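You operate a simulated robot arm through the tools that you are given. There is no shell and no other tool. Be economical: measure what you need, move in short steps, check, and stop when the job is done.

You are at the controls of a simulated two-armed robot. One attempt, no reset.

Task
Bead the bowl marked 8 mm and switch the beading machine off.
Fine: seat it, lower the clamp arm and shut the green hood before the start; stop before switching off; it stays in the machine, the other bowls stay plain.

Only the result counts: the job must be done as asked and must still hold three seconds after the hand-in. Knocking over, shifting, dropping, spilling or breaking anything else fails it.

Robot
Two 7-joint arms with three-finger grippers on one trunk, on a base that drives. Base frame: it is fixed to the floor where the robot stands at the start and does not move with it; the origin is under the middle of the robot, x ahead of it, y to its left, z up; the surface under the hand at the start is at about z = 860. Readings come in mm, degrees, newtons and seconds.
The left shoulder is at the start at [42, 154, 1007], the right one opposite. With the tool pointing down near the work surface each hand reaches from about 100 to 620 mm from the robot's upright axis, wherever it stands, measured 20 degrees to its own side. Places, roughly: beader start button [400, -600, 900]; beader stop button [400, -600, 900]; beader switch [300, -500, 700]; beading machine [600, -400, 500]; buffer start button [400, 300, 900]; buffer stop button [400, 300, 900]; buffer switch [300, 400, 600]; clamp arm [700, -600, 1100]; green hood [900, -400, 900]; rinse drain lever [400, 1400, 600]; rinse tap lever [400, 1400, 800]; roll lever [600, -300, 900]; seat of the beading machine [700, -400, 900]; soap pump [500, 900, 1000]; speed knob [400, -300, 700]; suction lever [400, 500, 600]. Payload 2.69 kg a hand.
Tool frame (each hand has its own): the origin (TCP) lies between the finger pads and is the grasp point; the fingertips stand 29 mm ahead of it; z points along the fingers, y is the line along which they close. The gripper opens to 120 mm. The gripper's body begins 78 mm behind the TCP.
Orientation is told as [roll, pitch, yaw] about the base's x, y, z axes, in that order, counted from this pose: with the fingers straight down and closing along the base's y, the tool's x points along the base's -x, its y along +y and its z along -z.

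Tools
- The arms move only by the tool nudge_tool. It takes "left_moves", "right_moves" or both (then of equal length, played together; a hand with none holds still); each is a list that holds one entry, the list of rows, each a list of 7 numbers: the turn, a rotation vector about the tool's x, y, z in rad, then the shift along the tool's x, y, z in mm, then the gripper command, from -1 (fully open) to 1 (shut), values between in proportion. In form: [[[rx, ry, rz, tx, ty, tz, jaw], ...]]. A call has 1 to 8 rows; each row shifts and turns the commanded pose from where the row before left it, along the tool's axes as they then stand. A row lasts 0.2 s, in which the tool goes at most 50 mm and 8.6 degrees; a call with a longer step from one row to the next is refused whole, and so is a gripper value outside its range. Where a pose cannot be reached the arm comes as near as it can. A force on the tool above 90 N (or 10 N above the force at the start of the call, whichever is more), or a blocked arm, ends the call early, and 0.2 s more pass. Each finger halts on what it meets, pressing with about 44 N; the grip force reading is that of the motor and also rises with nothing between the fingers. The clock runs only during rows and for 0.2 s after the last one: add rows that do not move to give the fingers time. The reply holds the time, the measured pose of the TCP, the force on the tool along the base axes, the opening and the grip force, in the units named above and with some noise, with the torque about the TCP (base axes, N m) and any sound that the robot's microphone picked up.
- Cameras (640 x 400 px; columns grow to the right, rows downward): "scene" is now at [149, -17.9, 1151.5]; the picture's right is [-0.21, -0.98, 0.00], its down [-0.60, 0.13, -0.79] and it looks along [0.77, -0.17, -0.62] (base axes); focal length 214 px, centre (320, 200). "left" rides on the left gripper at [63, 0, -104] in its tool frame; the picture's right is [0.00, 1.00, 0.00], its down [-0.83, 0.00, -0.56] and it looks along [-0.56, 0.00, 0.83] (tool axes); focal length 275 px, centre (320, 200). "right" rides on the right gripper at [63, 0, -104] in its tool frame; the picture's right is [0.00, 1.00, 0.00], its down [-0.83, 0.00, -0.56] and it looks along [-0.56, 0.00, 0.83] (tool axes); focal length 275 px, centre (320, 200). There is no depth. A picture from a camera that has moved, and an enlarged one, comes with that camera's place and axes in the base frame and with its lens.
- camera(camera): a new picture of that camera. No time passes.
- lift_body(by): slides the trunk up (or, below 0, down) by that many mm; the arms and the scene camera ride with it, the base frame stays. It gives what a move gives, with no picture.
- base_move(legs): drives the robot by 1 to 6 legs, each [ahead, left, turn to the left] in mm, mm and degrees, along the robot's own axes; the way and the turn of a leg run together, so that a leg with both is an arc; at most 1500 mm and 180 degrees a leg. The arms and the cameras ride along, it lands a little off, and it stops where it bumps. It gives what a move gives.
- turn_head(pan, tilt): turns the head with the scene camera to pan (to the left, within 80 degrees either way) and tilt (down, from -29 to 69), counted from straight ahead of the robot. It gives what a move gives.
- inspect(camera, box): a new picture of the part [left, top, right, bottom] of that camera's present view, enlarged. No time passes.
- job_done(): hands the job in; it is judged then, once.

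Go step by step. Nothing tells you exact positions but the pictures and the camera data: compare them with the known pose of the tool, close in by small moves and look again before you grip or let go. The budget is 120 turns and 92 pictures, counting those below and the enlarged ones. Unless the task says otherwise, let go and move clear before handing in.

The tools are called by a JSON object that holds its "fn" and its "kwargs". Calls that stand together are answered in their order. nudge_tool: Moves the arms, as the interface text tells. Its arguments: {"type":"object","properties":{"left_moves":{"type":"array"},"right_moves":{"type":"array"}},"required":[]} The other tools are called the same way: lift_body (by) slides the trunk up or down; base_move (legs) drives the base; turn_head (pan, tilt) turns the head that bears the scene camera; camera (camera) takes a picture; inspect (camera, box) takes an enlarged picture of a part of a camera's view; job_done () hands the job in.

At the start:

```text
t: 0.0
left_ee_pos: [343.6, -10.7, 1001.1]
left_ee_rot: [0.0, 0.0, 0.0]
left_contact_force: [0.5, 0.2, 1.2]
left_moment: [0.04, 0.02, 0.0]
left_opening: 120.1
left_grip_force: 0.0
right_ee_pos: [345.3, -442.7, 1000.3]
right_ee_rot: [0.0, -0.1, 0.0]
right_contact_force: [0.7, 1.0, 0.0]
right_moment: [-0.01, 0.0, -0.05]
right_opening: 120.3
right_grip_force: 0.0
trunk travel left (down, up): [-375.0, 63.0]
robot x, y, heading: [0.6, -0.1, 0.0]
head pan, tilt: [-12.3, 38.0]
```

scene: 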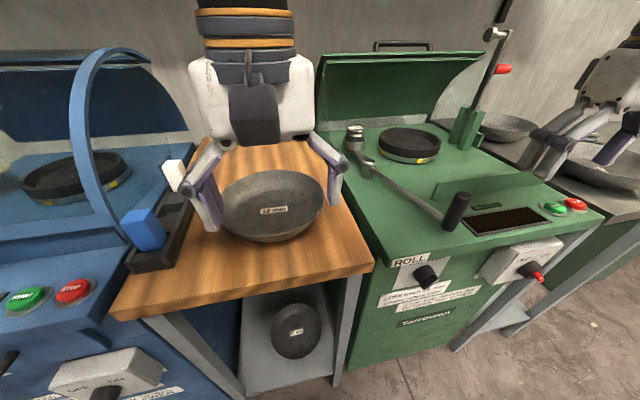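
right: 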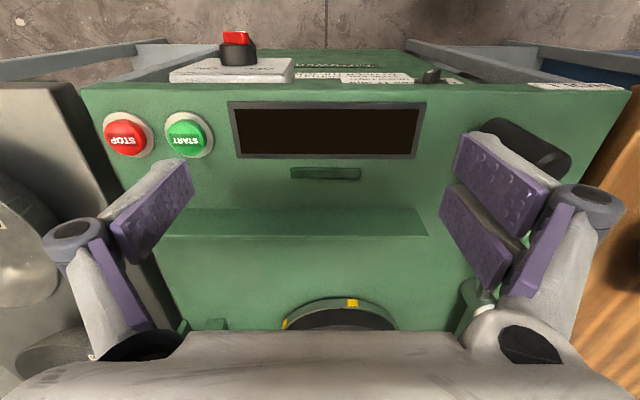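
left: 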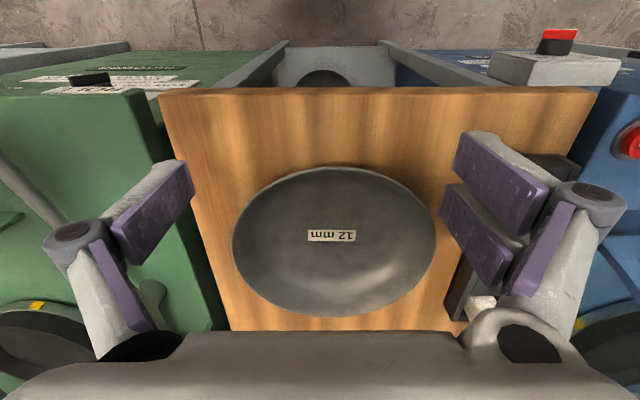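

The green machine is the beader. There is a 12 mm bowl on the wooden table, one on the shelf below and others on the right table. I'll read the labels first.

{"fn": "inspect", "kwargs": {"camera": "scene", "box": [230, 280, 350, 370]}}

{"fn": "inspect", "kwargs": {"camera": "scene", "box": [340, 170, 600, 340]}}

{"fn": "turn_head", "kwargs": {"pan": -50, "tilt": 35}}

{"fn": "camera", "kwargs": {"camera": "scene"}}

```text
4.44 times, centred on (290, 325) of scene
camera zoom: at [149.0, -17.9, 1151.5], right [-0.21, -0.98, 0.0], down [-0.6, 0.13, -0.79], along [0.77, -0.17, -0.62], focal length 953 px, centre (453, -356)
```

zoom: 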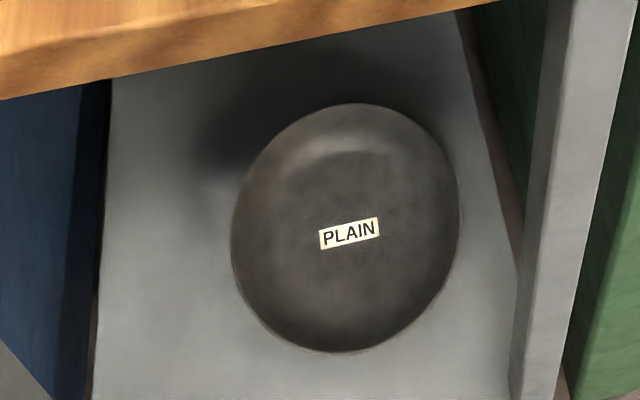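

```text
2.35 times, centred on (470, 255) of scene
camera zoom: at [149.0, -17.9, 1151.5], right [-0.21, -0.98, 0.0], down [-0.6, 0.13, -0.79], along [0.77, -0.17, -0.62], focal length 505 px, centre (-33, 71)
```

zoom: 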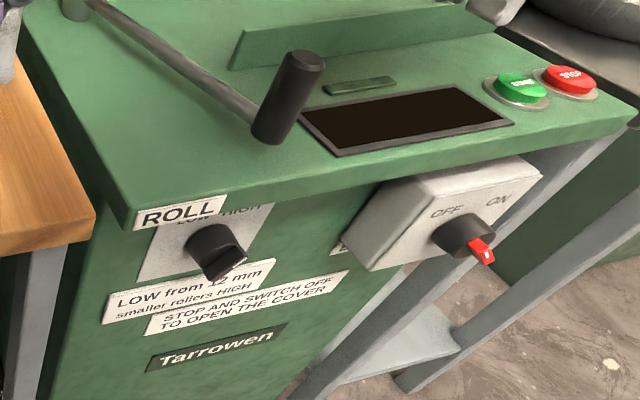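

```text
t: 1.0
left_ee_pos: [342.3, -9.9, 1000.5]
left_ee_rot: [0.0, 0.0, 0.0]
left_contact_force: [0.2, -0.4, 0.5]
left_moment: [0.02, 0.0, 0.01]
left_opening: 120.1
left_grip_force: 0.0
right_ee_pos: [346.8, -442.1, 1000.8]
right_ee_rot: [0.1, -0.1, 0.0]
right_contact_force: [-0.4, -0.1, -0.4]
right_moment: [-0.01, -0.02, 0.02]
right_opening: 120.0
right_grip_force: 0.0
trunk travel left (down, up): [-375.0, 63.0]
robot x, y, heading: [1.1, 1.9, -0.1]
head pan, tilt: [-50.0, 35.0]
```

```text
86 pictures are left
camera scene: at [121.3, -66.9, 1156.1], right [-0.77, -0.64, 0.0], down [-0.37, 0.44, -0.82], along [0.53, -0.63, -0.57], focal length 214 px, centre (320, 200)
```

scene: 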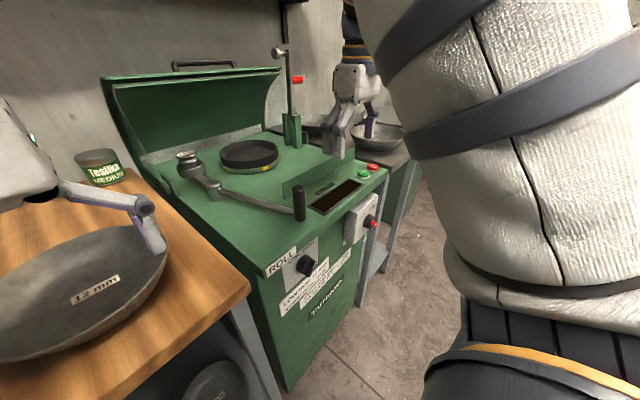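

The bowls on the far right table must include the 8 mm one. I'll raise the trunk for clearance and drive right to look.

{"fn": "lift_body", "kwargs": {"by": 60}}

{"fn": "base_move", "kwargs": {"legs": [[-100, 0, 0], [0, -700, 0]]}}

{"fn": "turn_head", "kwargs": {"pan": -10, "tilt": 38}}

{"fn": "camera", "kwargs": {"camera": "scene"}}

{"fn": "camera", "kwargs": {"camera": "right"}}

```text
t: 2.0
left_ee_pos: [344.1, -10.9, 1059.2]
left_ee_rot: [0.0, 0.2, 0.1]
left_contact_force: [0.8, -0.1, -1.1]
left_moment: [0.03, 0.01, 0.01]
left_opening: 120.2
left_grip_force: 0.1
right_ee_pos: [346.4, -441.6, 1058.1]
right_ee_rot: [0.0, -0.1, -0.1]
right_contact_force: [0.8, 0.3, -0.9]
right_moment: [-0.01, 0.03, -0.03]
right_opening: 120.0
right_grip_force: 0.1
trunk travel left (down, up): [-435.0, 3.0]
robot x, y, heading: [-1.8, 3.2, 0.2]
head pan, tilt: [-50.0, 35.0]
```

```text
t: 8.5
left_ee_pos: [236.0, -709.8, 1060.2]
left_ee_rot: [0.0, -0.1, -1.0]
left_contact_force: [-0.7, 0.4, -0.1]
left_moment: [0.0, 0.03, -0.04]
left_opening: 119.9
left_grip_force: 0.1
right_ee_pos: [233.3, -1142.4, 1060.1]
right_ee_rot: [0.0, -0.1, -1.1]
right_contact_force: [0.3, -0.7, -0.4]
right_moment: [-0.02, 0.03, 0.0]
right_opening: 119.9
right_grip_force: 0.1
trunk travel left (down, up): [-435.0, 3.0]
robot x, y, heading: [-109.1, -692.4, -0.8]
head pan, tilt: [-50.0, 35.0]
```

```text
t: 9.6
left_ee_pos: [237.2, -710.7, 1059.3]
left_ee_rot: [0.0, 0.0, -1.0]
left_contact_force: [0.0, -0.2, 0.1]
left_moment: [0.0, 0.03, 0.02]
left_opening: 120.2
left_grip_force: 0.2
right_ee_pos: [232.8, -1142.5, 1060.7]
right_ee_rot: [0.0, -0.1, -1.2]
right_contact_force: [0.0, 0.5, -0.6]
right_moment: [0.03, 0.01, -0.01]
right_opening: 119.9
right_grip_force: 0.0
trunk travel left (down, up): [-435.0, 3.0]
robot x, y, heading: [-107.4, -689.4, -1.0]
head pan, tilt: [-10.0, 38.0]
```

```text
85 pictures are left
camera scene: at [-14.8, -709.6, 1220.0], right [-0.19, -0.98, 0.0], down [-0.6, 0.12, -0.79], along [0.77, -0.15, -0.62], focal length 214 px, centre (320, 200)
```

scene: 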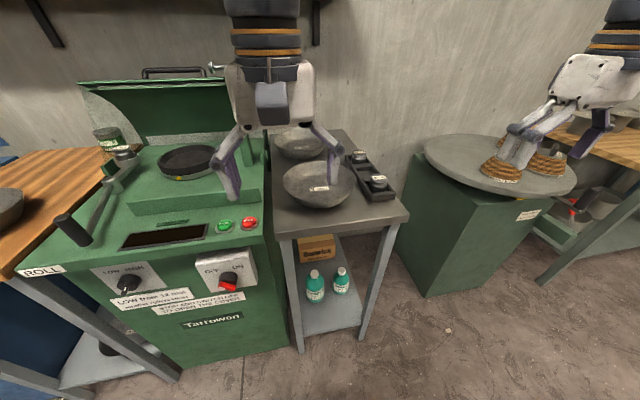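

```text
84 pictures are left
camera right: at [168.5, -1142.1, 1163.1], right [0.01, 1.0, 0.0], down [0.83, -0.01, 0.56], along [0.56, -0.01, -0.83], focal length 275 px, centre (320, 200)
```

right: 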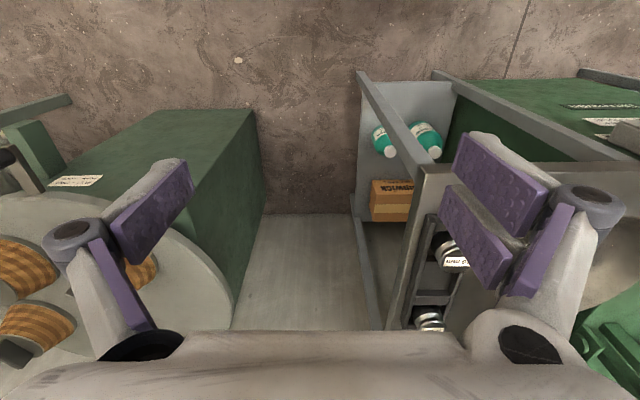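

{"fn": "inspect", "kwargs": {"camera": "scene", "box": [260, 120, 410, 215]}}

{"fn": "inspect", "kwargs": {"camera": "right", "box": [390, 210, 500, 335]}}

{"fn": "inspect", "kwargs": {"camera": "scene", "box": [10, 200, 270, 340]}}

{"fn": "camera", "kwargs": {"camera": "left"}}

```text
4.21 times, centred on (335, 168) of scene
camera zoom: at [-14.8, -709.6, 1220.0], right [-0.19, -0.98, 0.0], down [-0.6, 0.12, -0.79], along [0.77, -0.15, -0.62], focal length 903 px, centre (257, 337)
```

zoom: 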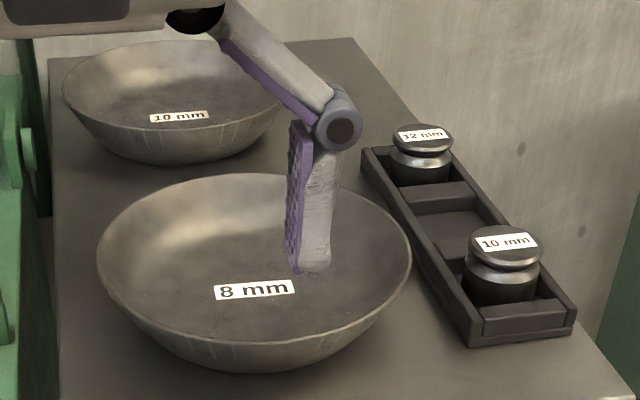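

```text
3.20 times, centred on (445, 272) of right
camera zoom: at [168.5, -1142.1, 1163.1], right [0.01, 1.0, 0.0], down [0.83, -0.01, 0.56], along [0.56, -0.01, -0.83], focal length 881 px, centre (-80, -32)
```

zoom: 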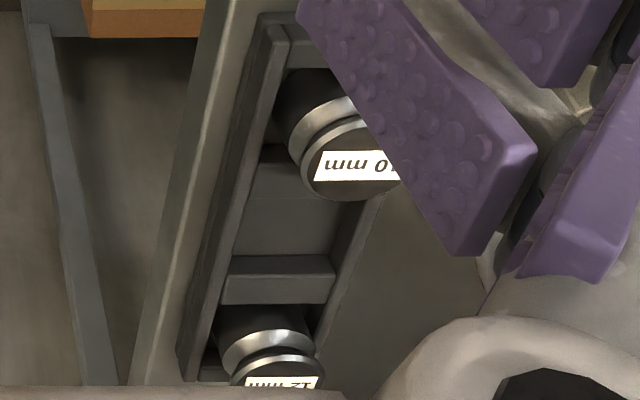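

```text
2.46 times, centred on (140, 270) of scene
camera zoom: at [-14.8, -709.6, 1220.0], right [-0.19, -0.98, 0.0], down [-0.6, 0.12, -0.79], along [0.77, -0.15, -0.62], focal length 528 px, centre (763, 28)
```

zoom: 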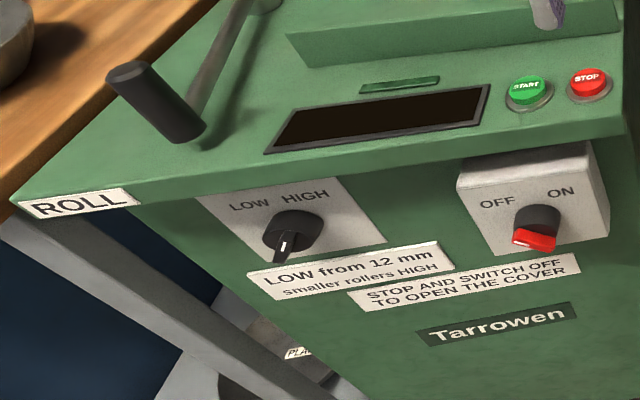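

```text
80 pictures are left
camera left: at [174.3, -709.0, 1165.2], right [0.02, 1.0, 0.0], down [0.83, -0.02, 0.56], along [0.56, -0.01, -0.83], focal length 275 px, centre (320, 200)
```

left: 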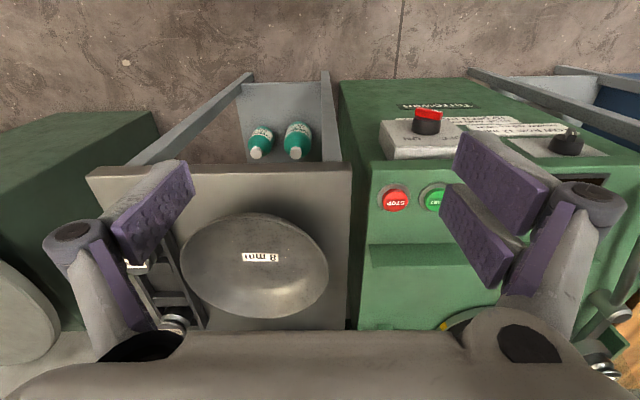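

{"fn": "inspect", "kwargs": {"camera": "scene", "box": [80, 110, 240, 210]}}

{"fn": "inspect", "kwargs": {"camera": "left", "box": [560, 290, 640, 390]}}

{"fn": "inspect", "kwargs": {"camera": "left", "box": [370, 90, 630, 230]}}

```text
4.00 times, centred on (160, 160) of scene
camera zoom: at [-14.8, -709.6, 1220.0], right [-0.19, -0.98, 0.0], down [-0.6, 0.12, -0.79], along [0.77, -0.15, -0.62], focal length 858 px, centre (960, 360)
```

zoom: 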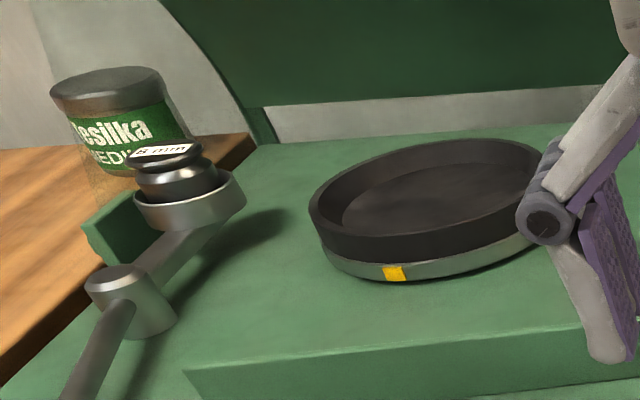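

```text
4.00 times, centred on (600, 340) of left
camera zoom: at [174.3, -709.0, 1165.2], right [0.02, 1.0, 0.0], down [0.83, -0.02, 0.56], along [0.56, -0.01, -0.83], focal length 1101 px, centre (-800, -360)
```

zoom: 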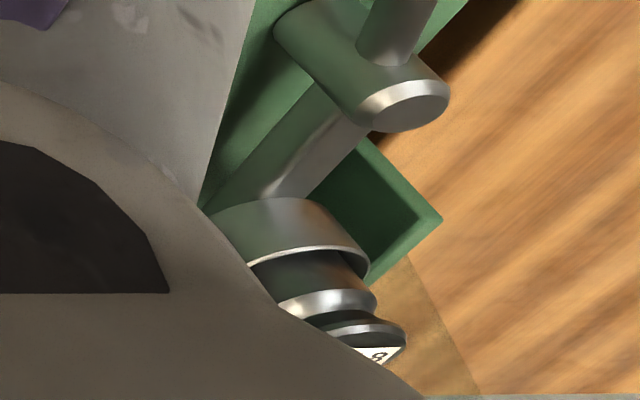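

```text
2.46 times, centred on (500, 160) of left
camera zoom: at [174.3, -709.0, 1165.2], right [0.02, 1.0, 0.0], down [0.83, -0.02, 0.56], along [0.56, -0.01, -0.83], focal length 678 px, centre (-123, 298)
```

zoom: 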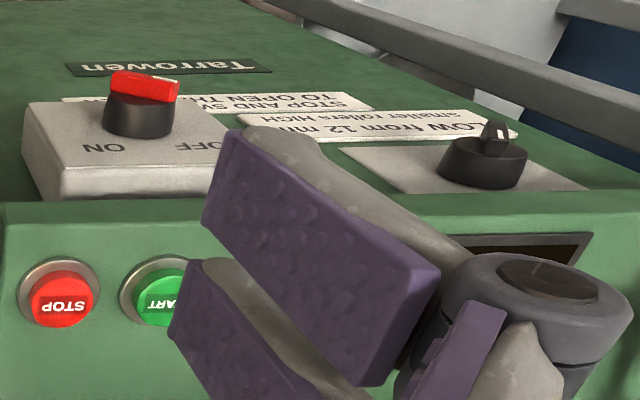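

The 8 mm bowl is at about (445, -797), and the mounted roller reads 8 mm, so the speed should be HIGH. I'll shift the base left, spread the left hand away and bring the right hand over the bowl's near side to view its profile.

{"fn": "nudge_tool", "kwargs": {"left_moves": [[[0, 0, 0, 0, 50, 0, -1], [0, 0, 0, 0, 50, 0, -1], [0, 0, 0, 0, 50, 0, -1], [0, 0, 0, 0, 50, 0, -1]]]}}

{"fn": "base_move", "kwargs": {"legs": [[0, 80, 1]]}}

{"fn": "nudge_tool", "kwargs": {"right_moves": [[[0, 0, 0, 0, 50, 0, -1], [0, 0, 0, 0, 50, 0, -1], [0, 0, 0, 0, 50, 0, -1], [0, 0, 0, 0, 50, 0, -1], [0, 0, 0, 0, 40, 0, -1]]]}}

{"fn": "camera", "kwargs": {"camera": "right"}}

{"fn": "camera", "kwargs": {"camera": "scene"}}

```text
t: 10.6
left_ee_pos: [240.7, -509.6, 1060.2]
left_ee_rot: [-0.1, 0.0, -1.1]
left_contact_force: [0.2, -0.2, -0.2]
left_moment: [0.02, 0.02, -0.01]
left_opening: 120.0
left_grip_force: 0.0
right_ee_pos: [234.5, -1141.1, 1061.3]
right_ee_rot: [0.0, -0.1, -1.0]
right_contact_force: [0.1, 0.2, -0.3]
right_moment: [0.01, -0.02, 0.02]
right_opening: 119.9
right_grip_force: 0.1
trunk travel left (down, up): [-435.0, 3.0]
robot x, y, heading: [-108.3, -692.5, -1.3]
head pan, tilt: [-10.0, 38.0]
```

```text
t: 11.9
left_ee_pos: [238.8, -423.9, 1062.2]
left_ee_rot: [0.0, 0.0, -0.2]
left_contact_force: [-1.2, 0.6, -0.6]
left_moment: [-0.03, -0.01, -0.03]
left_opening: 120.2
left_grip_force: 0.1
right_ee_pos: [240.7, -1055.1, 1061.9]
right_ee_rot: [0.0, 0.0, -0.2]
right_contact_force: [0.1, -0.1, 0.4]
right_moment: [0.03, 0.0, 0.0]
right_opening: 119.8
right_grip_force: 0.0
trunk travel left (down, up): [-435.0, 3.0]
robot x, y, heading: [-106.3, -612.3, -0.0]
head pan, tilt: [-10.0, 38.0]
```

```text
t: 13.1
left_ee_pos: [239.3, -424.7, 1059.6]
left_ee_rot: [0.1, 0.1, -0.1]
left_contact_force: [-0.4, 0.4, 0.0]
left_moment: [-0.01, -0.02, 0.04]
left_opening: 120.2
left_grip_force: 0.0
right_ee_pos: [258.2, -825.4, 1054.7]
right_ee_rot: [1.2, 0.6, -0.7]
right_contact_force: [0.1, -0.3, 0.1]
right_moment: [-0.03, 0.02, 0.02]
right_opening: 120.1
right_grip_force: 0.0
right hand out of reach, approached as far as the arm can: row 5
trunk travel left (down, up): [-435.0, 3.0]
robot x, y, heading: [-102.5, -612.8, 0.1]
head pan, tilt: [-10.0, 38.0]
```

```text
76 pictures are left
camera right: at [194.8, -828.1, 1158.2], right [0.01, 1.0, 0.02], down [0.84, -0.02, 0.55], along [0.55, 0.01, -0.84], focal length 275 px, centre (320, 200)
```

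right: 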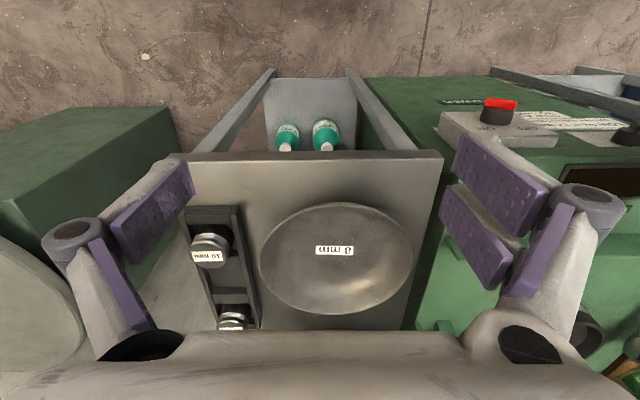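

```text
75 pictures are left
camera scene: at [-10.7, -599.7, 1223.9], right [0.14, -0.99, 0.0], down [-0.57, -0.08, -0.82], along [0.81, 0.12, -0.58], focal length 214 px, centre (320, 200)
```

scene: 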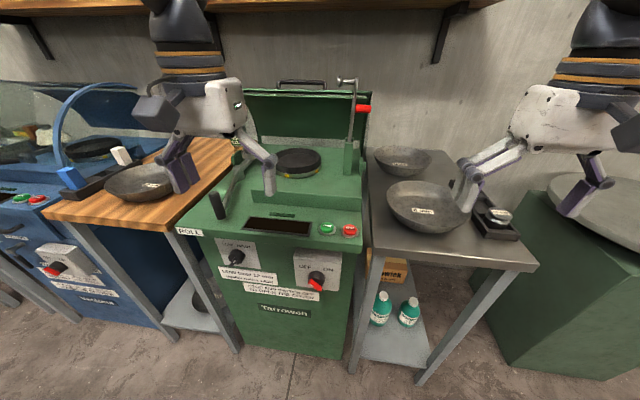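

The bowl's rim seems to be about 95 mm in radius at z≈921, centred near (448, -806). I'll turn the right hand 90° so it closes along x and see how the arm takes it.

{"fn": "nudge_tool", "kwargs": {"right_moves": [[[0, 0, 0, -50, 0, 0, -1], [0, 0, -0.143, 0, 0, 0, -1], [0, 0, -0.143, 0, 0, 0, -1], [0, 0, -0.143, 0, 0, 0, -1], [0, 0, -0.143, 0, 0, 0, -1], [0, 0, -0.143, 0, 0, 0, -1], [0, 0, -0.143, 0, 0, 0, -1], [0, 0, -0.143, 0, 0, 0, -1]]]}}

{"fn": "nudge_tool", "kwargs": {"right_moves": [[[0, 0, -0.143, 0, 0, 0, -1], [0, 0, -0.143, 0, 0, 0, -1], [0, 0, -0.143, 0, 0, 0, -1], [0, 0, -0.143, 0, 0, 0, -1], [0.14, 0, 0, 0, 0, 0, -1], [0.14, 0, 0, 0, 0, 0, -1]]]}}

{"fn": "camera", "kwargs": {"camera": "right"}}

{"fn": "camera", "kwargs": {"camera": "scene"}}

```text
t: 14.9
left_ee_pos: [238.0, -424.5, 1059.8]
left_ee_rot: [-0.1, 0.0, -0.1]
left_contact_force: [-0.1, 0.5, 0.8]
left_moment: [-0.02, -0.01, 0.03]
left_opening: 119.8
left_grip_force: 0.1
right_ee_pos: [309.4, -823.7, 1056.5]
right_ee_rot: [0.0, 0.0, 57.3]
right_contact_force: [-0.1, -0.4, -0.3]
right_moment: [-0.02, -0.03, 0.01]
right_opening: 120.1
right_grip_force: 0.1
trunk travel left (down, up): [-435.0, 3.0]
robot x, y, heading: [-107.8, -617.5, -0.1]
head pan, tilt: [-10.0, 38.0]
```

```text
t: 16.3
left_ee_pos: [238.6, -425.0, 1061.2]
left_ee_rot: [0.0, 0.0, -0.2]
left_contact_force: [-0.2, -0.4, 0.3]
left_moment: [0.01, 0.05, 0.02]
left_opening: 120.2
left_grip_force: 0.0
right_ee_pos: [308.7, -824.5, 1056.6]
right_ee_rot: [-16.2, -0.1, 90.0]
right_contact_force: [0.0, -0.4, 1.4]
right_moment: [0.03, 0.02, 0.01]
right_opening: 120.1
right_grip_force: 0.2
trunk travel left (down, up): [-435.0, 3.0]
robot x, y, heading: [-102.9, -611.1, -0.1]
head pan, tilt: [-10.0, 38.0]
```

```text
74 pictures are left
camera right: at [279.1, -888.3, 1155.4], right [-0.96, 0.0, -0.28], down [-0.16, 0.83, 0.53], along [0.23, 0.56, -0.8], focal length 275 px, centre (320, 200)
```

right: 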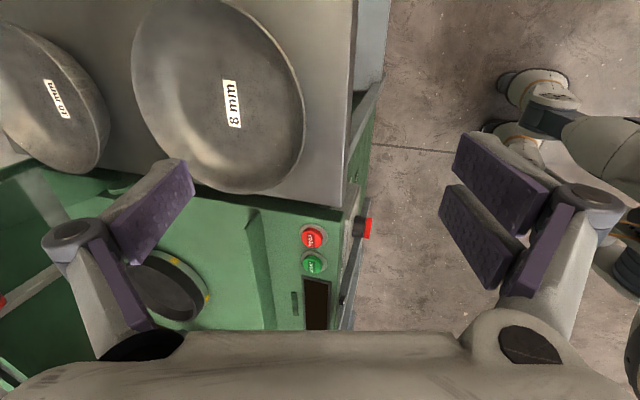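

```text
73 pictures are left
camera scene: at [-13.6, -629.0, 1220.0], right [-0.18, -0.98, 0.0], down [-0.61, 0.11, -0.79], along [0.78, -0.14, -0.62], focal length 214 px, centre (320, 200)
```

scene: 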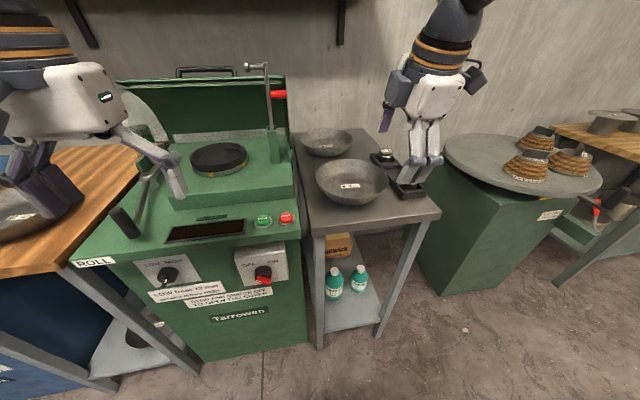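

{"fn": "inspect", "kwargs": {"camera": "scene", "box": [290, 120, 450, 220]}}

{"fn": "inspect", "kwargs": {"camera": "right", "box": [110, 0, 390, 210]}}

```text
4.00 times, centred on (370, 170) of scene
camera zoom: at [-13.6, -629.0, 1220.0], right [-0.18, -0.98, 0.0], down [-0.61, 0.11, -0.79], along [0.78, -0.14, -0.62], focal length 858 px, centre (120, 320)
```

zoom: 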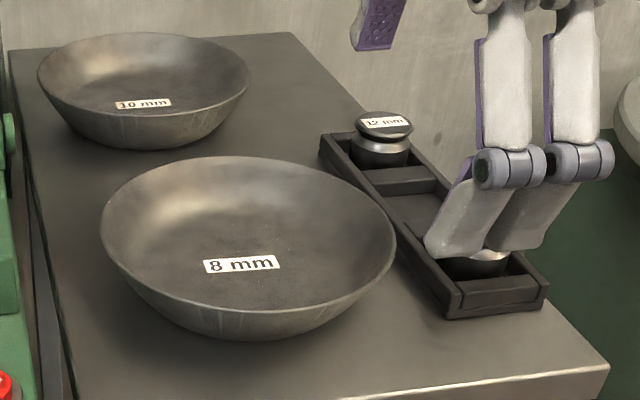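

```text
1.90 times, centred on (250, 105) of right
camera zoom: at [279.1, -888.3, 1155.4], right [-0.96, 0.0, -0.28], down [-0.16, 0.83, 0.53], along [0.23, 0.56, -0.8], focal length 524 px, centre (453, 381)
```

zoom: 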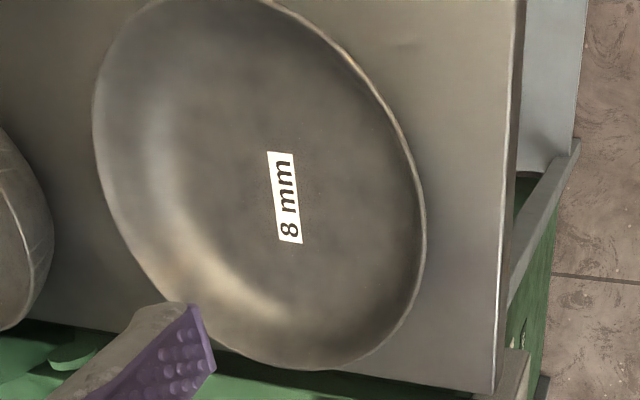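

I want a side profile of the bowl and a straight view of the controls, so I'll back off, lower the trunk and look.

{"fn": "base_move", "kwargs": {"legs": [[-350, 0, 0]]}}

{"fn": "lift_body", "kwargs": {"by": -270}}

{"fn": "turn_head", "kwargs": {"pan": -5, "tilt": 0}}

{"fn": "camera", "kwargs": {"camera": "scene"}}

```text
t: 18.5
left_ee_pos: [-103.7, -423.2, 1061.6]
left_ee_rot: [0.0, 0.0, 0.0]
left_contact_force: [0.4, 0.0, 0.4]
left_moment: [-0.03, -0.04, -0.01]
left_opening: 119.8
left_grip_force: 0.1
right_ee_pos: [-31.0, -821.2, 1056.5]
right_ee_rot: [-16.1, 0.1, 90.0]
right_contact_force: [-0.4, 0.4, 0.0]
right_moment: [0.03, -0.04, -0.01]
right_opening: 120.1
right_grip_force: 0.1
trunk travel left (down, up): [-435.0, 3.0]
robot x, y, heading: [-446.0, -611.6, -0.1]
head pan, tilt: [-10.0, 38.0]
```

```text
t: 21.3
left_ee_pos: [-102.1, -423.4, 791.3]
left_ee_rot: [-0.1, -0.1, 0.0]
left_contact_force: [-0.6, 0.2, -0.4]
left_moment: [-0.03, 0.01, -0.01]
left_opening: 120.0
left_grip_force: 0.0
right_ee_pos: [-32.0, -821.8, 787.4]
right_ee_rot: [-16.0, 0.0, 90.0]
right_contact_force: [-0.9, 0.8, 0.6]
right_moment: [-0.02, 0.01, -0.02]
right_opening: 119.9
right_grip_force: 0.1
trunk travel left (down, up): [-165.0, 273.0]
robot x, y, heading: [-447.6, -613.6, -0.2]
head pan, tilt: [-10.0, 38.0]
```

```text
t: 22.3
left_ee_pos: [-101.2, -423.9, 791.5]
left_ee_rot: [-0.1, 0.1, -0.1]
left_contact_force: [-0.1, 0.5, 0.9]
left_moment: [0.04, 0.05, 0.01]
left_opening: 120.0
left_grip_force: 0.1
right_ee_pos: [-31.7, -821.8, 785.5]
right_ee_rot: [-16.1, 0.0, 90.0]
right_contact_force: [0.1, -0.2, -0.1]
right_moment: [-0.03, -0.02, 0.03]
right_opening: 120.2
right_grip_force: 0.1
trunk travel left (down, up): [-165.0, 273.0]
robot x, y, heading: [-444.8, -612.3, 0.1]
head pan, tilt: [-5.0, 0.0]
```

```text
70 pictures are left
camera scene: at [-225.2, -619.8, 990.9], right [-0.09, -1.0, 0.0], down [0.0, 0.0, -1.0], along [1.0, -0.09, 0.0], focal length 214 px, centre (320, 200)
```

scene: 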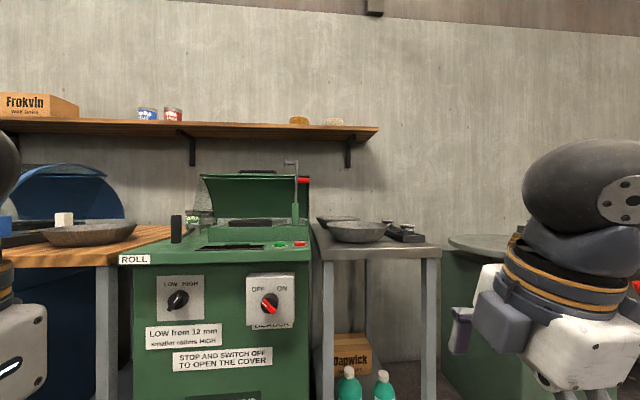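

{"fn": "inspect", "kwargs": {"camera": "scene", "box": [300, 205, 440, 275]}}

{"fn": "inspect", "kwargs": {"camera": "scene", "box": [140, 260, 310, 370]}}

{"fn": "inspect", "kwargs": {"camera": "scene", "box": [130, 155, 320, 260]}}

```text
4.57 times, centred on (370, 240) of scene
camera zoom: at [-225.2, -619.8, 990.9], right [-0.09, -1.0, 0.0], down [0.0, 0.0, -1.0], along [1.0, -0.09, 0.0], focal length 980 px, centre (91, 17)
```

zoom: 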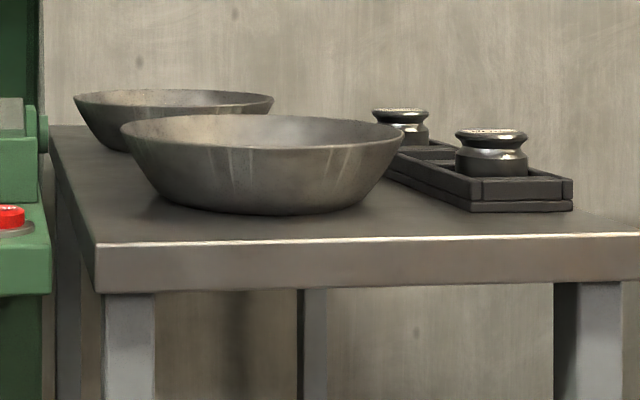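

```text
3.64 times, centred on (225, 315) of scene
camera zoom: at [-225.2, -619.8, 990.9], right [-0.09, -1.0, 0.0], down [0.0, 0.0, -1.0], along [1.0, -0.09, 0.0], focal length 780 px, centre (666, -218)
```

zoom: 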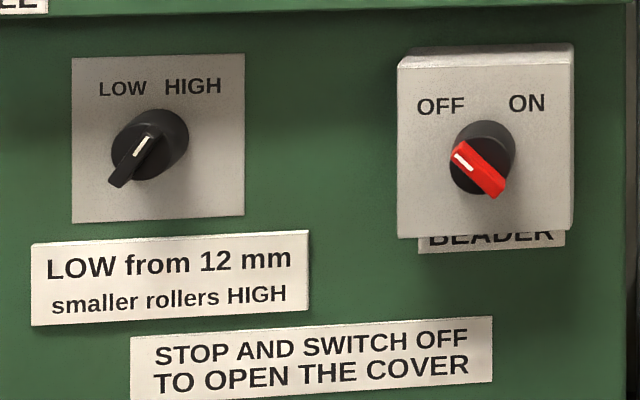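

```text
3.37 times, centred on (225, 208) of scene
camera zoom: at [-225.2, -619.8, 990.9], right [-0.09, -1.0, 0.0], down [0.0, 0.0, -1.0], along [1.0, -0.09, 0.0], focal length 722 px, centre (640, 175)
```

zoom: 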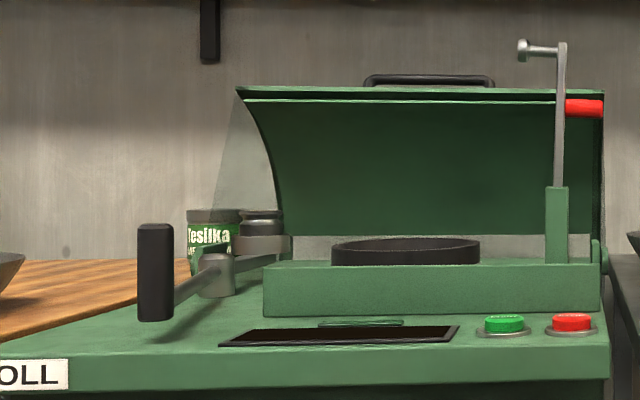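

Knob is on HIGH and the switch is on OFF. The bowl is centred at about (455, -803), with rim z≈914, radius ≈99 and walls ~37° from vertical. The seat is near (694, -410, ~905). Returning to grip the near rim.

{"fn": "lift_body", "kwargs": {"by": 270}}

{"fn": "base_move", "kwargs": {"legs": [[350, 0, 0]]}}

{"fn": "turn_head", "kwargs": {"pan": -20, "tilt": 40}}

{"fn": "nudge_tool", "kwargs": {"right_moves": [[[0.124, 0, 0, 0, 0, 0, 0.43], [0.124, 0, 0, 0, 0, 0, 0.43], [0.124, 0, 0, 0, 0, 0, 0.43], [0, 0, 0, 0, 0, 0, 0.43]]]}}

```text
t: 25.1
left_ee_pos: [-101.7, -424.0, 1061.7]
left_ee_rot: [0.0, 0.0, 0.0]
left_contact_force: [0.3, 0.0, 0.0]
left_moment: [-0.03, 0.0, -0.03]
left_opening: 119.9
left_grip_force: 0.0
right_ee_pos: [-31.5, -821.5, 1055.6]
right_ee_rot: [-16.0, 0.0, 90.0]
right_contact_force: [0.7, -0.1, 0.0]
right_moment: [-0.01, 0.03, 0.02]
right_opening: 120.0
right_grip_force: 0.0
trunk travel left (down, up): [-435.0, 3.0]
robot x, y, heading: [-445.8, -615.3, -0.2]
head pan, tilt: [-5.0, 0.0]
```

```text
t: 27.3
left_ee_pos: [244.1, -418.2, 1060.7]
left_ee_rot: [0.0, 0.0, 0.5]
left_contact_force: [0.3, -0.1, -0.8]
left_moment: [0.02, 0.04, -0.02]
left_opening: 120.0
left_grip_force: 0.0
right_ee_pos: [318.4, -815.5, 1056.9]
right_ee_rot: [-16.2, 0.0, 90.6]
right_contact_force: [-0.4, -0.7, 0.2]
right_moment: [-0.01, 0.0, -0.02]
right_opening: 120.1
right_grip_force: 0.1
trunk travel left (down, up): [-435.0, 3.0]
robot x, y, heading: [-95.1, -613.0, 0.5]
head pan, tilt: [-5.0, 0.0]
```

```text
t: 28.4
left_ee_pos: [244.2, -416.8, 1061.3]
left_ee_rot: [0.1, -0.1, 0.4]
left_contact_force: [-0.5, 0.0, -0.3]
left_moment: [0.03, -0.03, -0.01]
left_opening: 119.9
left_grip_force: 0.0
right_ee_pos: [319.3, -817.5, 1056.5]
right_ee_rot: [-16.2, 0.0, 90.6]
right_contact_force: [1.2, 0.1, -0.9]
right_moment: [0.0, -0.02, -0.01]
right_opening: 119.9
right_grip_force: 0.0
trunk travel left (down, up): [-435.0, 3.0]
robot x, y, heading: [-99.6, -608.4, 0.5]
head pan, tilt: [-20.0, 40.0]
```

```text
t: 29.4
left_ee_pos: [243.5, -419.2, 1060.2]
left_ee_rot: [0.0, 0.0, 0.5]
left_contact_force: [-0.2, 0.0, 0.1]
left_moment: [0.01, 0.0, 0.02]
left_opening: 119.9
left_grip_force: 0.0
right_ee_pos: [320.0, -814.9, 1058.0]
right_ee_rot: [-37.6, 0.1, 90.5]
right_contact_force: [0.1, 0.5, 0.2]
right_moment: [0.01, -0.02, 0.02]
right_opening: 34.4
right_grip_force: 0.1
trunk travel left (down, up): [-435.0, 3.0]
robot x, y, heading: [-98.0, -608.5, 0.9]
head pan, tilt: [-20.0, 40.0]
```

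{"fn": "nudge_tool", "kwargs": {"right_moves": [[[0, 0, 0, -6, 29, 33, 0.43], [0, 0, 0, -6, 29, 33, 0.43], [0, 0, 0, 0, 0, 0, 0.43]]]}}

{"fn": "camera", "kwargs": {"camera": "right"}}

{"fn": "camera", "kwargs": {"camera": "scene"}}

```text
t: 30.2
left_ee_pos: [243.9, -419.1, 1061.3]
left_ee_rot: [0.0, -0.1, 0.4]
left_contact_force: [0.3, 0.2, 0.0]
left_moment: [-0.04, -0.01, -0.01]
left_opening: 120.2
left_grip_force: 0.0
right_ee_pos: [310.2, -803.3, 967.3]
right_ee_rot: [-37.5, 0.0, 90.7]
right_contact_force: [0.8, 0.5, 0.7]
right_moment: [0.01, 0.02, 0.01]
right_opening: 34.0
right_grip_force: 0.0
trunk travel left (down, up): [-435.0, 3.0]
robot x, y, heading: [-95.4, -611.2, 0.7]
head pan, tilt: [-20.0, 40.0]
```

```text
66 pictures are left
camera right: at [247.7, -868.3, 1049.8], right [-0.79, -0.01, -0.61], down [-0.35, 0.83, 0.44], along [0.5, 0.56, -0.66], focal length 275 px, centre (320, 200)
```

right: 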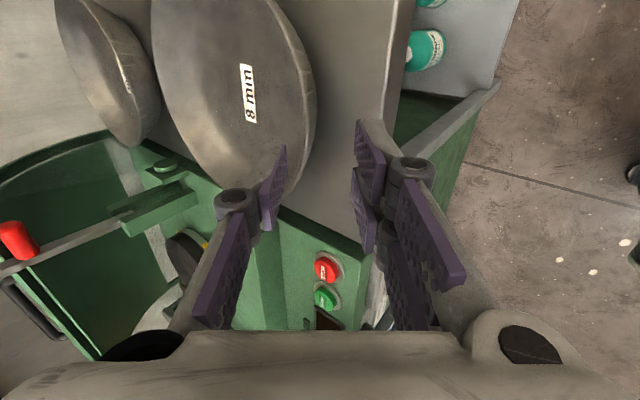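

```text
65 pictures are left
camera scene: at [-11.5, -638.8, 1217.1], right [-0.33, -0.94, 0.0], down [-0.61, 0.21, -0.77], along [0.72, -0.26, -0.64], focal length 214 px, centre (320, 200)
```

scene: 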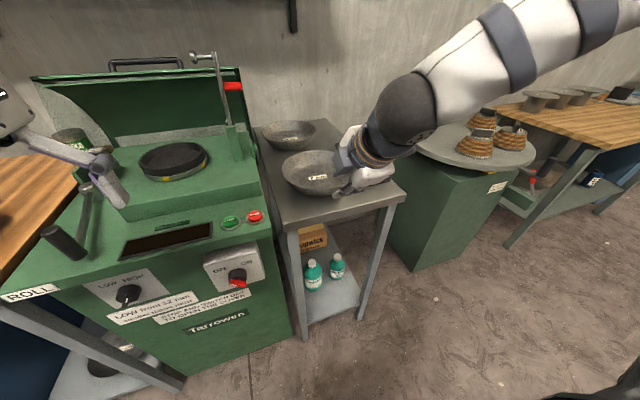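

{"fn": "nudge_tool", "kwargs": {"right_moves": [[[0, 0, 0, 0, -3, 30, 0.43], [0, 0, 0, 0, 0, 20, 0.43], [0, 0, 0, 0, 0, 0, 0.43]]]}}

{"fn": "inspect", "kwargs": {"camera": "right", "box": [160, 60, 480, 260]}}

{"fn": "inspect", "kwargs": {"camera": "scene", "box": [260, 110, 420, 210]}}

```text
t: 31.0
left_ee_pos: [244.0, -416.7, 1061.3]
left_ee_rot: [0.0, -0.1, 0.5]
left_contact_force: [-0.3, -0.2, -0.7]
left_moment: [0.0, 0.03, -0.02]
left_opening: 119.8
left_grip_force: 0.1
right_ee_pos: [346.4, -803.0, 930.3]
right_ee_rot: [-37.3, 0.0, 90.6]
right_contact_force: [-0.6, 0.3, 0.1]
right_moment: [-0.02, -0.01, 0.02]
right_opening: 34.2
right_grip_force: 0.1
trunk travel left (down, up): [-435.0, 3.0]
robot x, y, heading: [-97.4, -614.3, 0.5]
head pan, tilt: [-20.0, 40.0]
```

```text
2.00 times, centred on (320, 160) of right
camera zoom: at [282.6, -867.5, 1012.4], right [-0.79, -0.01, -0.61], down [-0.35, 0.83, 0.44], along [0.5, 0.56, -0.66], focal length 551 px, centre (320, 280)
```

zoom: 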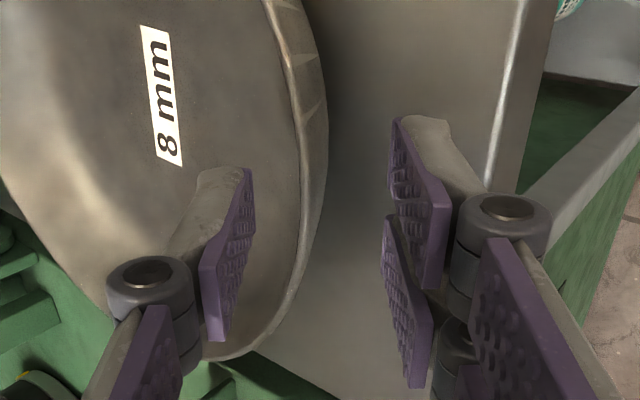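

```text
4.00 times, centred on (340, 160) of scene
camera zoom: at [-11.3, -638.6, 1217.1], right [-0.33, -0.94, 0.0], down [-0.61, 0.21, -0.77], along [0.72, -0.26, -0.64], focal length 858 px, centre (240, 360)
```

zoom: 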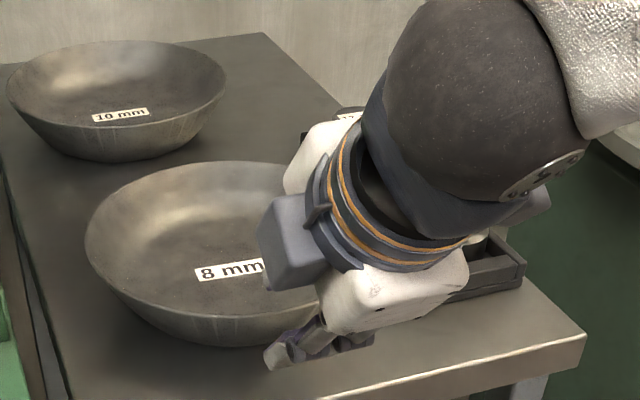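

The rim runs between the fingers. I'll advance 20 mm and check the gap.

{"fn": "nudge_tool", "kwargs": {"right_moves": [[[0, 0, 0, 0, 0, 20, 0.43], [0, 0, 0, 0, 0, 0, 0.43]]]}}

{"fn": "inspect", "kwargs": {"camera": "right", "box": [160, 60, 480, 260]}}

```text
t: 31.6
left_ee_pos: [244.9, -418.5, 1060.9]
left_ee_rot: [-0.1, -0.2, 0.6]
left_contact_force: [-0.3, -0.6, 0.1]
left_moment: [0.0, 0.0, -0.02]
left_opening: 119.9
left_grip_force: 0.1
right_ee_pos: [356.8, -802.1, 914.6]
right_ee_rot: [-37.5, 0.0, 90.7]
right_contact_force: [0.1, 0.4, -0.2]
right_moment: [0.0, -0.03, 0.04]
right_opening: 33.9
right_grip_force: 0.1
trunk travel left (down, up): [-435.0, 3.0]
robot x, y, heading: [-95.3, -612.4, 0.4]
head pan, tilt: [-20.0, 40.0]
```

```text
2.00 times, centred on (320, 160) of right
camera zoom: at [294.1, -867.6, 996.1], right [-0.79, -0.01, -0.61], down [-0.35, 0.83, 0.44], along [0.5, 0.56, -0.66], focal length 551 px, centre (320, 280)
```

zoom: 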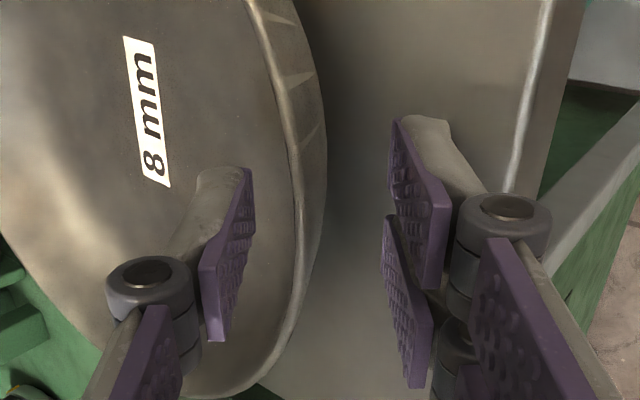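

{"fn": "nudge_tool", "kwargs": {"right_moves": [[[0, 0, 0, 0, -4, 4, 0.43], [0, 0, 0, 0, 0, 0, 0.7], [0, 0, 0, 0, 0, 0, 1], [0, 0, 0, 0, 0, 0, 1], [0, 0, 0, 0, 0, 0, 1]]]}}

{"fn": "inspect", "kwargs": {"camera": "right", "box": [160, 60, 480, 260]}}

```text
t: 32.8
left_ee_pos: [243.5, -418.4, 1060.5]
left_ee_rot: [0.0, 0.0, 0.5]
left_contact_force: [-1.1, -0.4, 0.2]
left_moment: [-0.03, -0.01, 0.02]
left_opening: 120.0
left_grip_force: 0.0
right_ee_pos: [363.4, -803.8, 914.8]
right_ee_rot: [-37.3, 0.0, 90.6]
right_contact_force: [-0.8, -0.9, -1.0]
right_moment: [-0.04, 0.19, -0.04]
right_opening: 6.0
right_grip_force: 32.8
trunk travel left (down, up): [-435.0, 3.0]
robot x, y, heading: [-97.2, -610.3, 0.7]
head pan, tilt: [-20.0, 40.0]
```

```text
2.00 times, centred on (320, 160) of right
camera zoom: at [300.0, -867.8, 995.6], right [-0.79, -0.01, -0.61], down [-0.35, 0.83, 0.44], along [0.5, 0.56, -0.66], focal length 551 px, centre (320, 280)
```

zoom: 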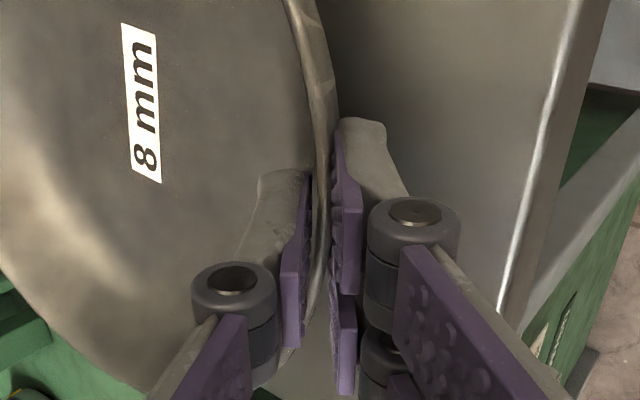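

Gripped (6 mm). Lifting straight up a little and checking tilt.

{"fn": "nudge_tool", "kwargs": {"right_moves": [[[0, 0, 0, 0, -6, -8, 1], [0, 0, 0, 0, -12, -16, 1], [0, 0, 0, 0, -18, -24, 1], [0, 0, 0, 0, -18, -24, 1], [0, 0, 0, 0, 0, 0, 1]]]}}

{"fn": "camera", "kwargs": {"camera": "scene"}}

{"fn": "camera", "kwargs": {"camera": "right"}}

```text
t: 34.0
left_ee_pos: [244.7, -418.9, 1061.5]
left_ee_rot: [0.0, -0.1, 0.5]
left_contact_force: [-1.3, -0.5, 0.2]
left_moment: [0.01, -0.02, -0.02]
left_opening: 119.9
left_grip_force: 0.0
right_ee_pos: [362.0, -804.1, 1005.3]
right_ee_rot: [-37.5, 0.0, 90.6]
right_contact_force: [-0.5, 0.1, -2.6]
right_moment: [0.05, 0.26, -0.02]
right_opening: 5.9
right_grip_force: 32.7
trunk travel left (down, up): [-435.0, 3.0]
robot x, y, heading: [-95.3, -612.5, 0.5]
head pan, tilt: [-20.0, 40.0]
```

```text
60 pictures are left
camera scene: at [-10.6, -638.6, 1216.9], right [-0.33, -0.94, 0.0], down [-0.61, 0.21, -0.77], along [0.72, -0.26, -0.64], focal length 214 px, centre (320, 200)
```

scene: 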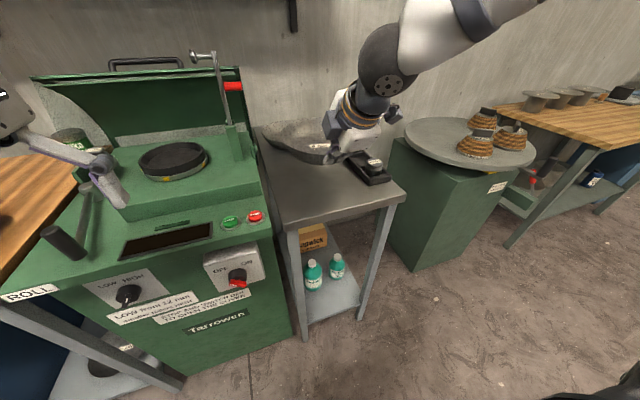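

```text
59 pictures are left
camera right: at [297.6, -868.0, 1086.9], right [-0.79, -0.01, -0.61], down [-0.35, 0.83, 0.44], along [0.5, 0.56, -0.66], focal length 275 px, centre (320, 200)
```

right: 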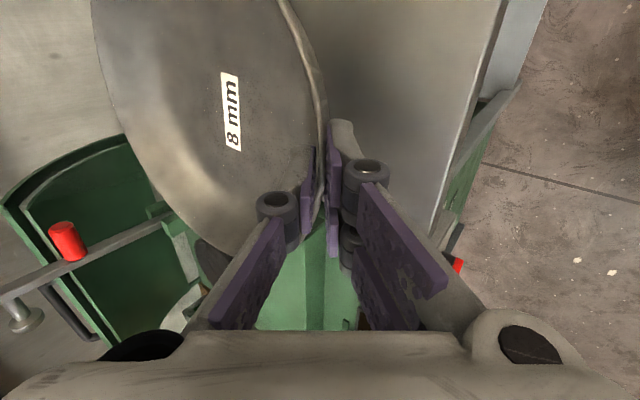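

Bowl held level. I'll raise it a bit more and drive left to line up with the seat.

{"fn": "nudge_tool", "kwargs": {"right_moves": [[[0, 0, 0, 0, -15, -20, 1], [0, 0, 0, 0, -15, -20, 1], [0, 0, 0, 0, 0, 0, 1]]]}}

{"fn": "base_move", "kwargs": {"legs": [[0, 394, -0.5]]}}

{"fn": "turn_head", "kwargs": {"pan": -20, "tilt": 30}}

{"fn": "camera", "kwargs": {"camera": "scene"}}

{"fn": "camera", "kwargs": {"camera": "right"}}

```text
t: 34.8
left_ee_pos: [244.6, -419.2, 1060.4]
left_ee_rot: [0.0, 0.0, 0.5]
left_contact_force: [0.3, 0.2, 0.5]
left_moment: [0.04, -0.02, -0.02]
left_opening: 120.0
left_grip_force: 0.0
right_ee_pos: [361.6, -805.3, 1055.1]
right_ee_rot: [-37.4, 0.0, 90.5]
right_contact_force: [0.8, 0.2, -2.2]
right_moment: [-0.01, 0.28, -0.03]
right_opening: 5.9
right_grip_force: 33.5
trunk travel left (down, up): [-435.0, 3.0]
robot x, y, heading: [-99.4, -611.2, 0.6]
head pan, tilt: [-20.0, 40.0]
```

```text
t: 38.4
left_ee_pos: [247.1, -30.9, 1061.2]
left_ee_rot: [0.0, 0.0, -0.4]
left_contact_force: [-0.7, -0.1, 0.2]
left_moment: [-0.02, -0.01, 0.0]
left_opening: 120.1
left_grip_force: 0.2
right_ee_pos: [358.6, -420.1, 1054.0]
right_ee_rot: [-37.4, 0.1, 89.8]
right_contact_force: [-0.4, -0.4, -2.0]
right_moment: [0.01, 0.21, 0.0]
right_opening: 6.1
right_grip_force: 33.1
trunk travel left (down, up): [-435.0, 3.0]
robot x, y, heading: [-94.6, -220.2, -0.3]
head pan, tilt: [-20.0, 40.0]
```

```text
t: 39.1
left_ee_pos: [246.8, -31.9, 1060.9]
left_ee_rot: [0.0, 0.0, -0.2]
left_contact_force: [-1.1, 0.7, 0.1]
left_moment: [-0.01, -0.01, 0.03]
left_opening: 119.9
left_grip_force: 0.0
right_ee_pos: [358.4, -419.1, 1055.3]
right_ee_rot: [-37.3, 0.0, 89.8]
right_contact_force: [0.6, 0.7, -2.6]
right_moment: [0.01, 0.25, 0.01]
right_opening: 6.3
right_grip_force: 32.6
trunk travel left (down, up): [-435.0, 3.0]
robot x, y, heading: [-98.7, -215.7, -0.4]
head pan, tilt: [-20.0, 30.0]
```

```text
58 pictures are left
camera scene: at [-7.0, -250.6, 1232.3], right [-0.35, -0.94, 0.0], down [-0.47, 0.17, -0.87], along [0.81, -0.3, -0.5], focal length 214 px, centre (320, 200)
```

scene: 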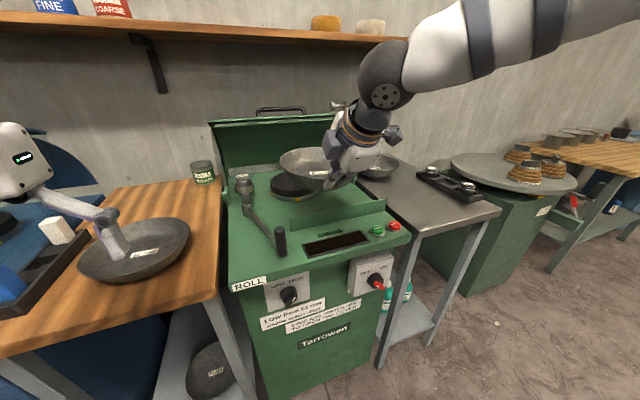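

```text
57 pictures are left
camera right: at [293.8, -483.2, 1136.4], right [-0.79, 0.0, -0.61], down [-0.34, 0.83, 0.44], along [0.51, 0.55, -0.66], focal length 275 px, centre (320, 200)
```

right: 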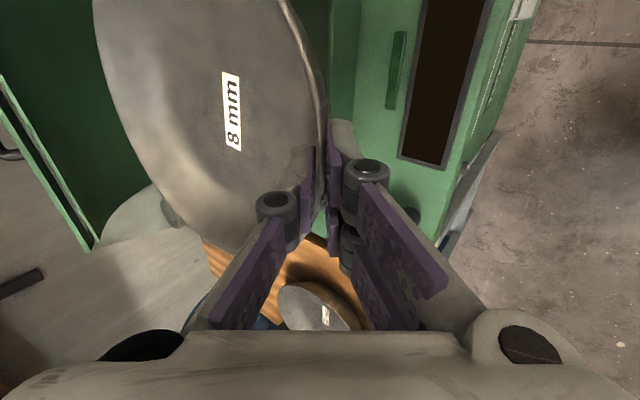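

I need a better fix on the seat, so I'll turn the left hand's camera toward it from the left.

{"fn": "nudge_tool", "kwargs": {"left_moves": [[[0, 0, 0, 0, -50, 0, -1], [0, 0, 0, 0, -50, 0, -1], [0, -0.14, 0, 0, -20, 0, -1], [0, -0.14, 0, 0, -20, 0, -1], [0, -0.14, 0, 0, 0, 0, -1], [0, 0, 0, 0, 0, 0, -1]]]}}

{"fn": "camera", "kwargs": {"camera": "left"}}

```text
t: 40.5
left_ee_pos: [244.7, -173.5, 1063.4]
left_ee_rot: [0.0, -24.3, -0.2]
left_contact_force: [0.2, 0.0, -0.1]
left_moment: [0.0, 0.0, 0.01]
left_opening: 119.8
left_grip_force: 0.1
right_ee_pos: [359.5, -419.9, 1054.0]
right_ee_rot: [-37.5, 0.0, 89.7]
right_contact_force: [0.5, -0.5, -2.9]
right_moment: [0.03, 0.25, 0.04]
right_opening: 6.1
right_grip_force: 32.6
trunk travel left (down, up): [-435.0, 3.0]
robot x, y, heading: [-97.7, -224.2, -0.3]
head pan, tilt: [-20.0, 30.0]
```

```text
56 pictures are left
camera left: at [145.6, -173.6, 1132.1], right [0.01, 1.0, 0.0], down [0.53, -0.01, 0.85], along [0.85, -0.01, -0.53], focal length 275 px, centre (320, 200)
```

left: 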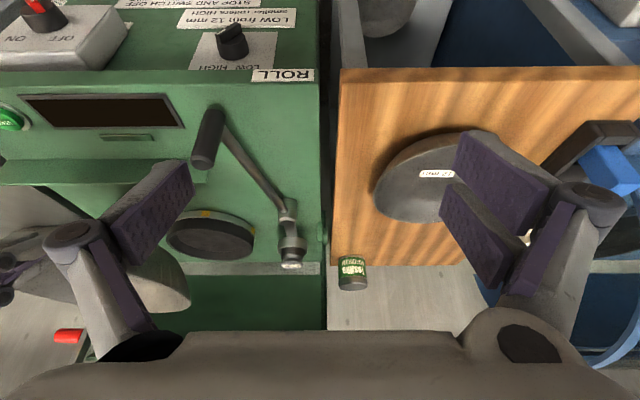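

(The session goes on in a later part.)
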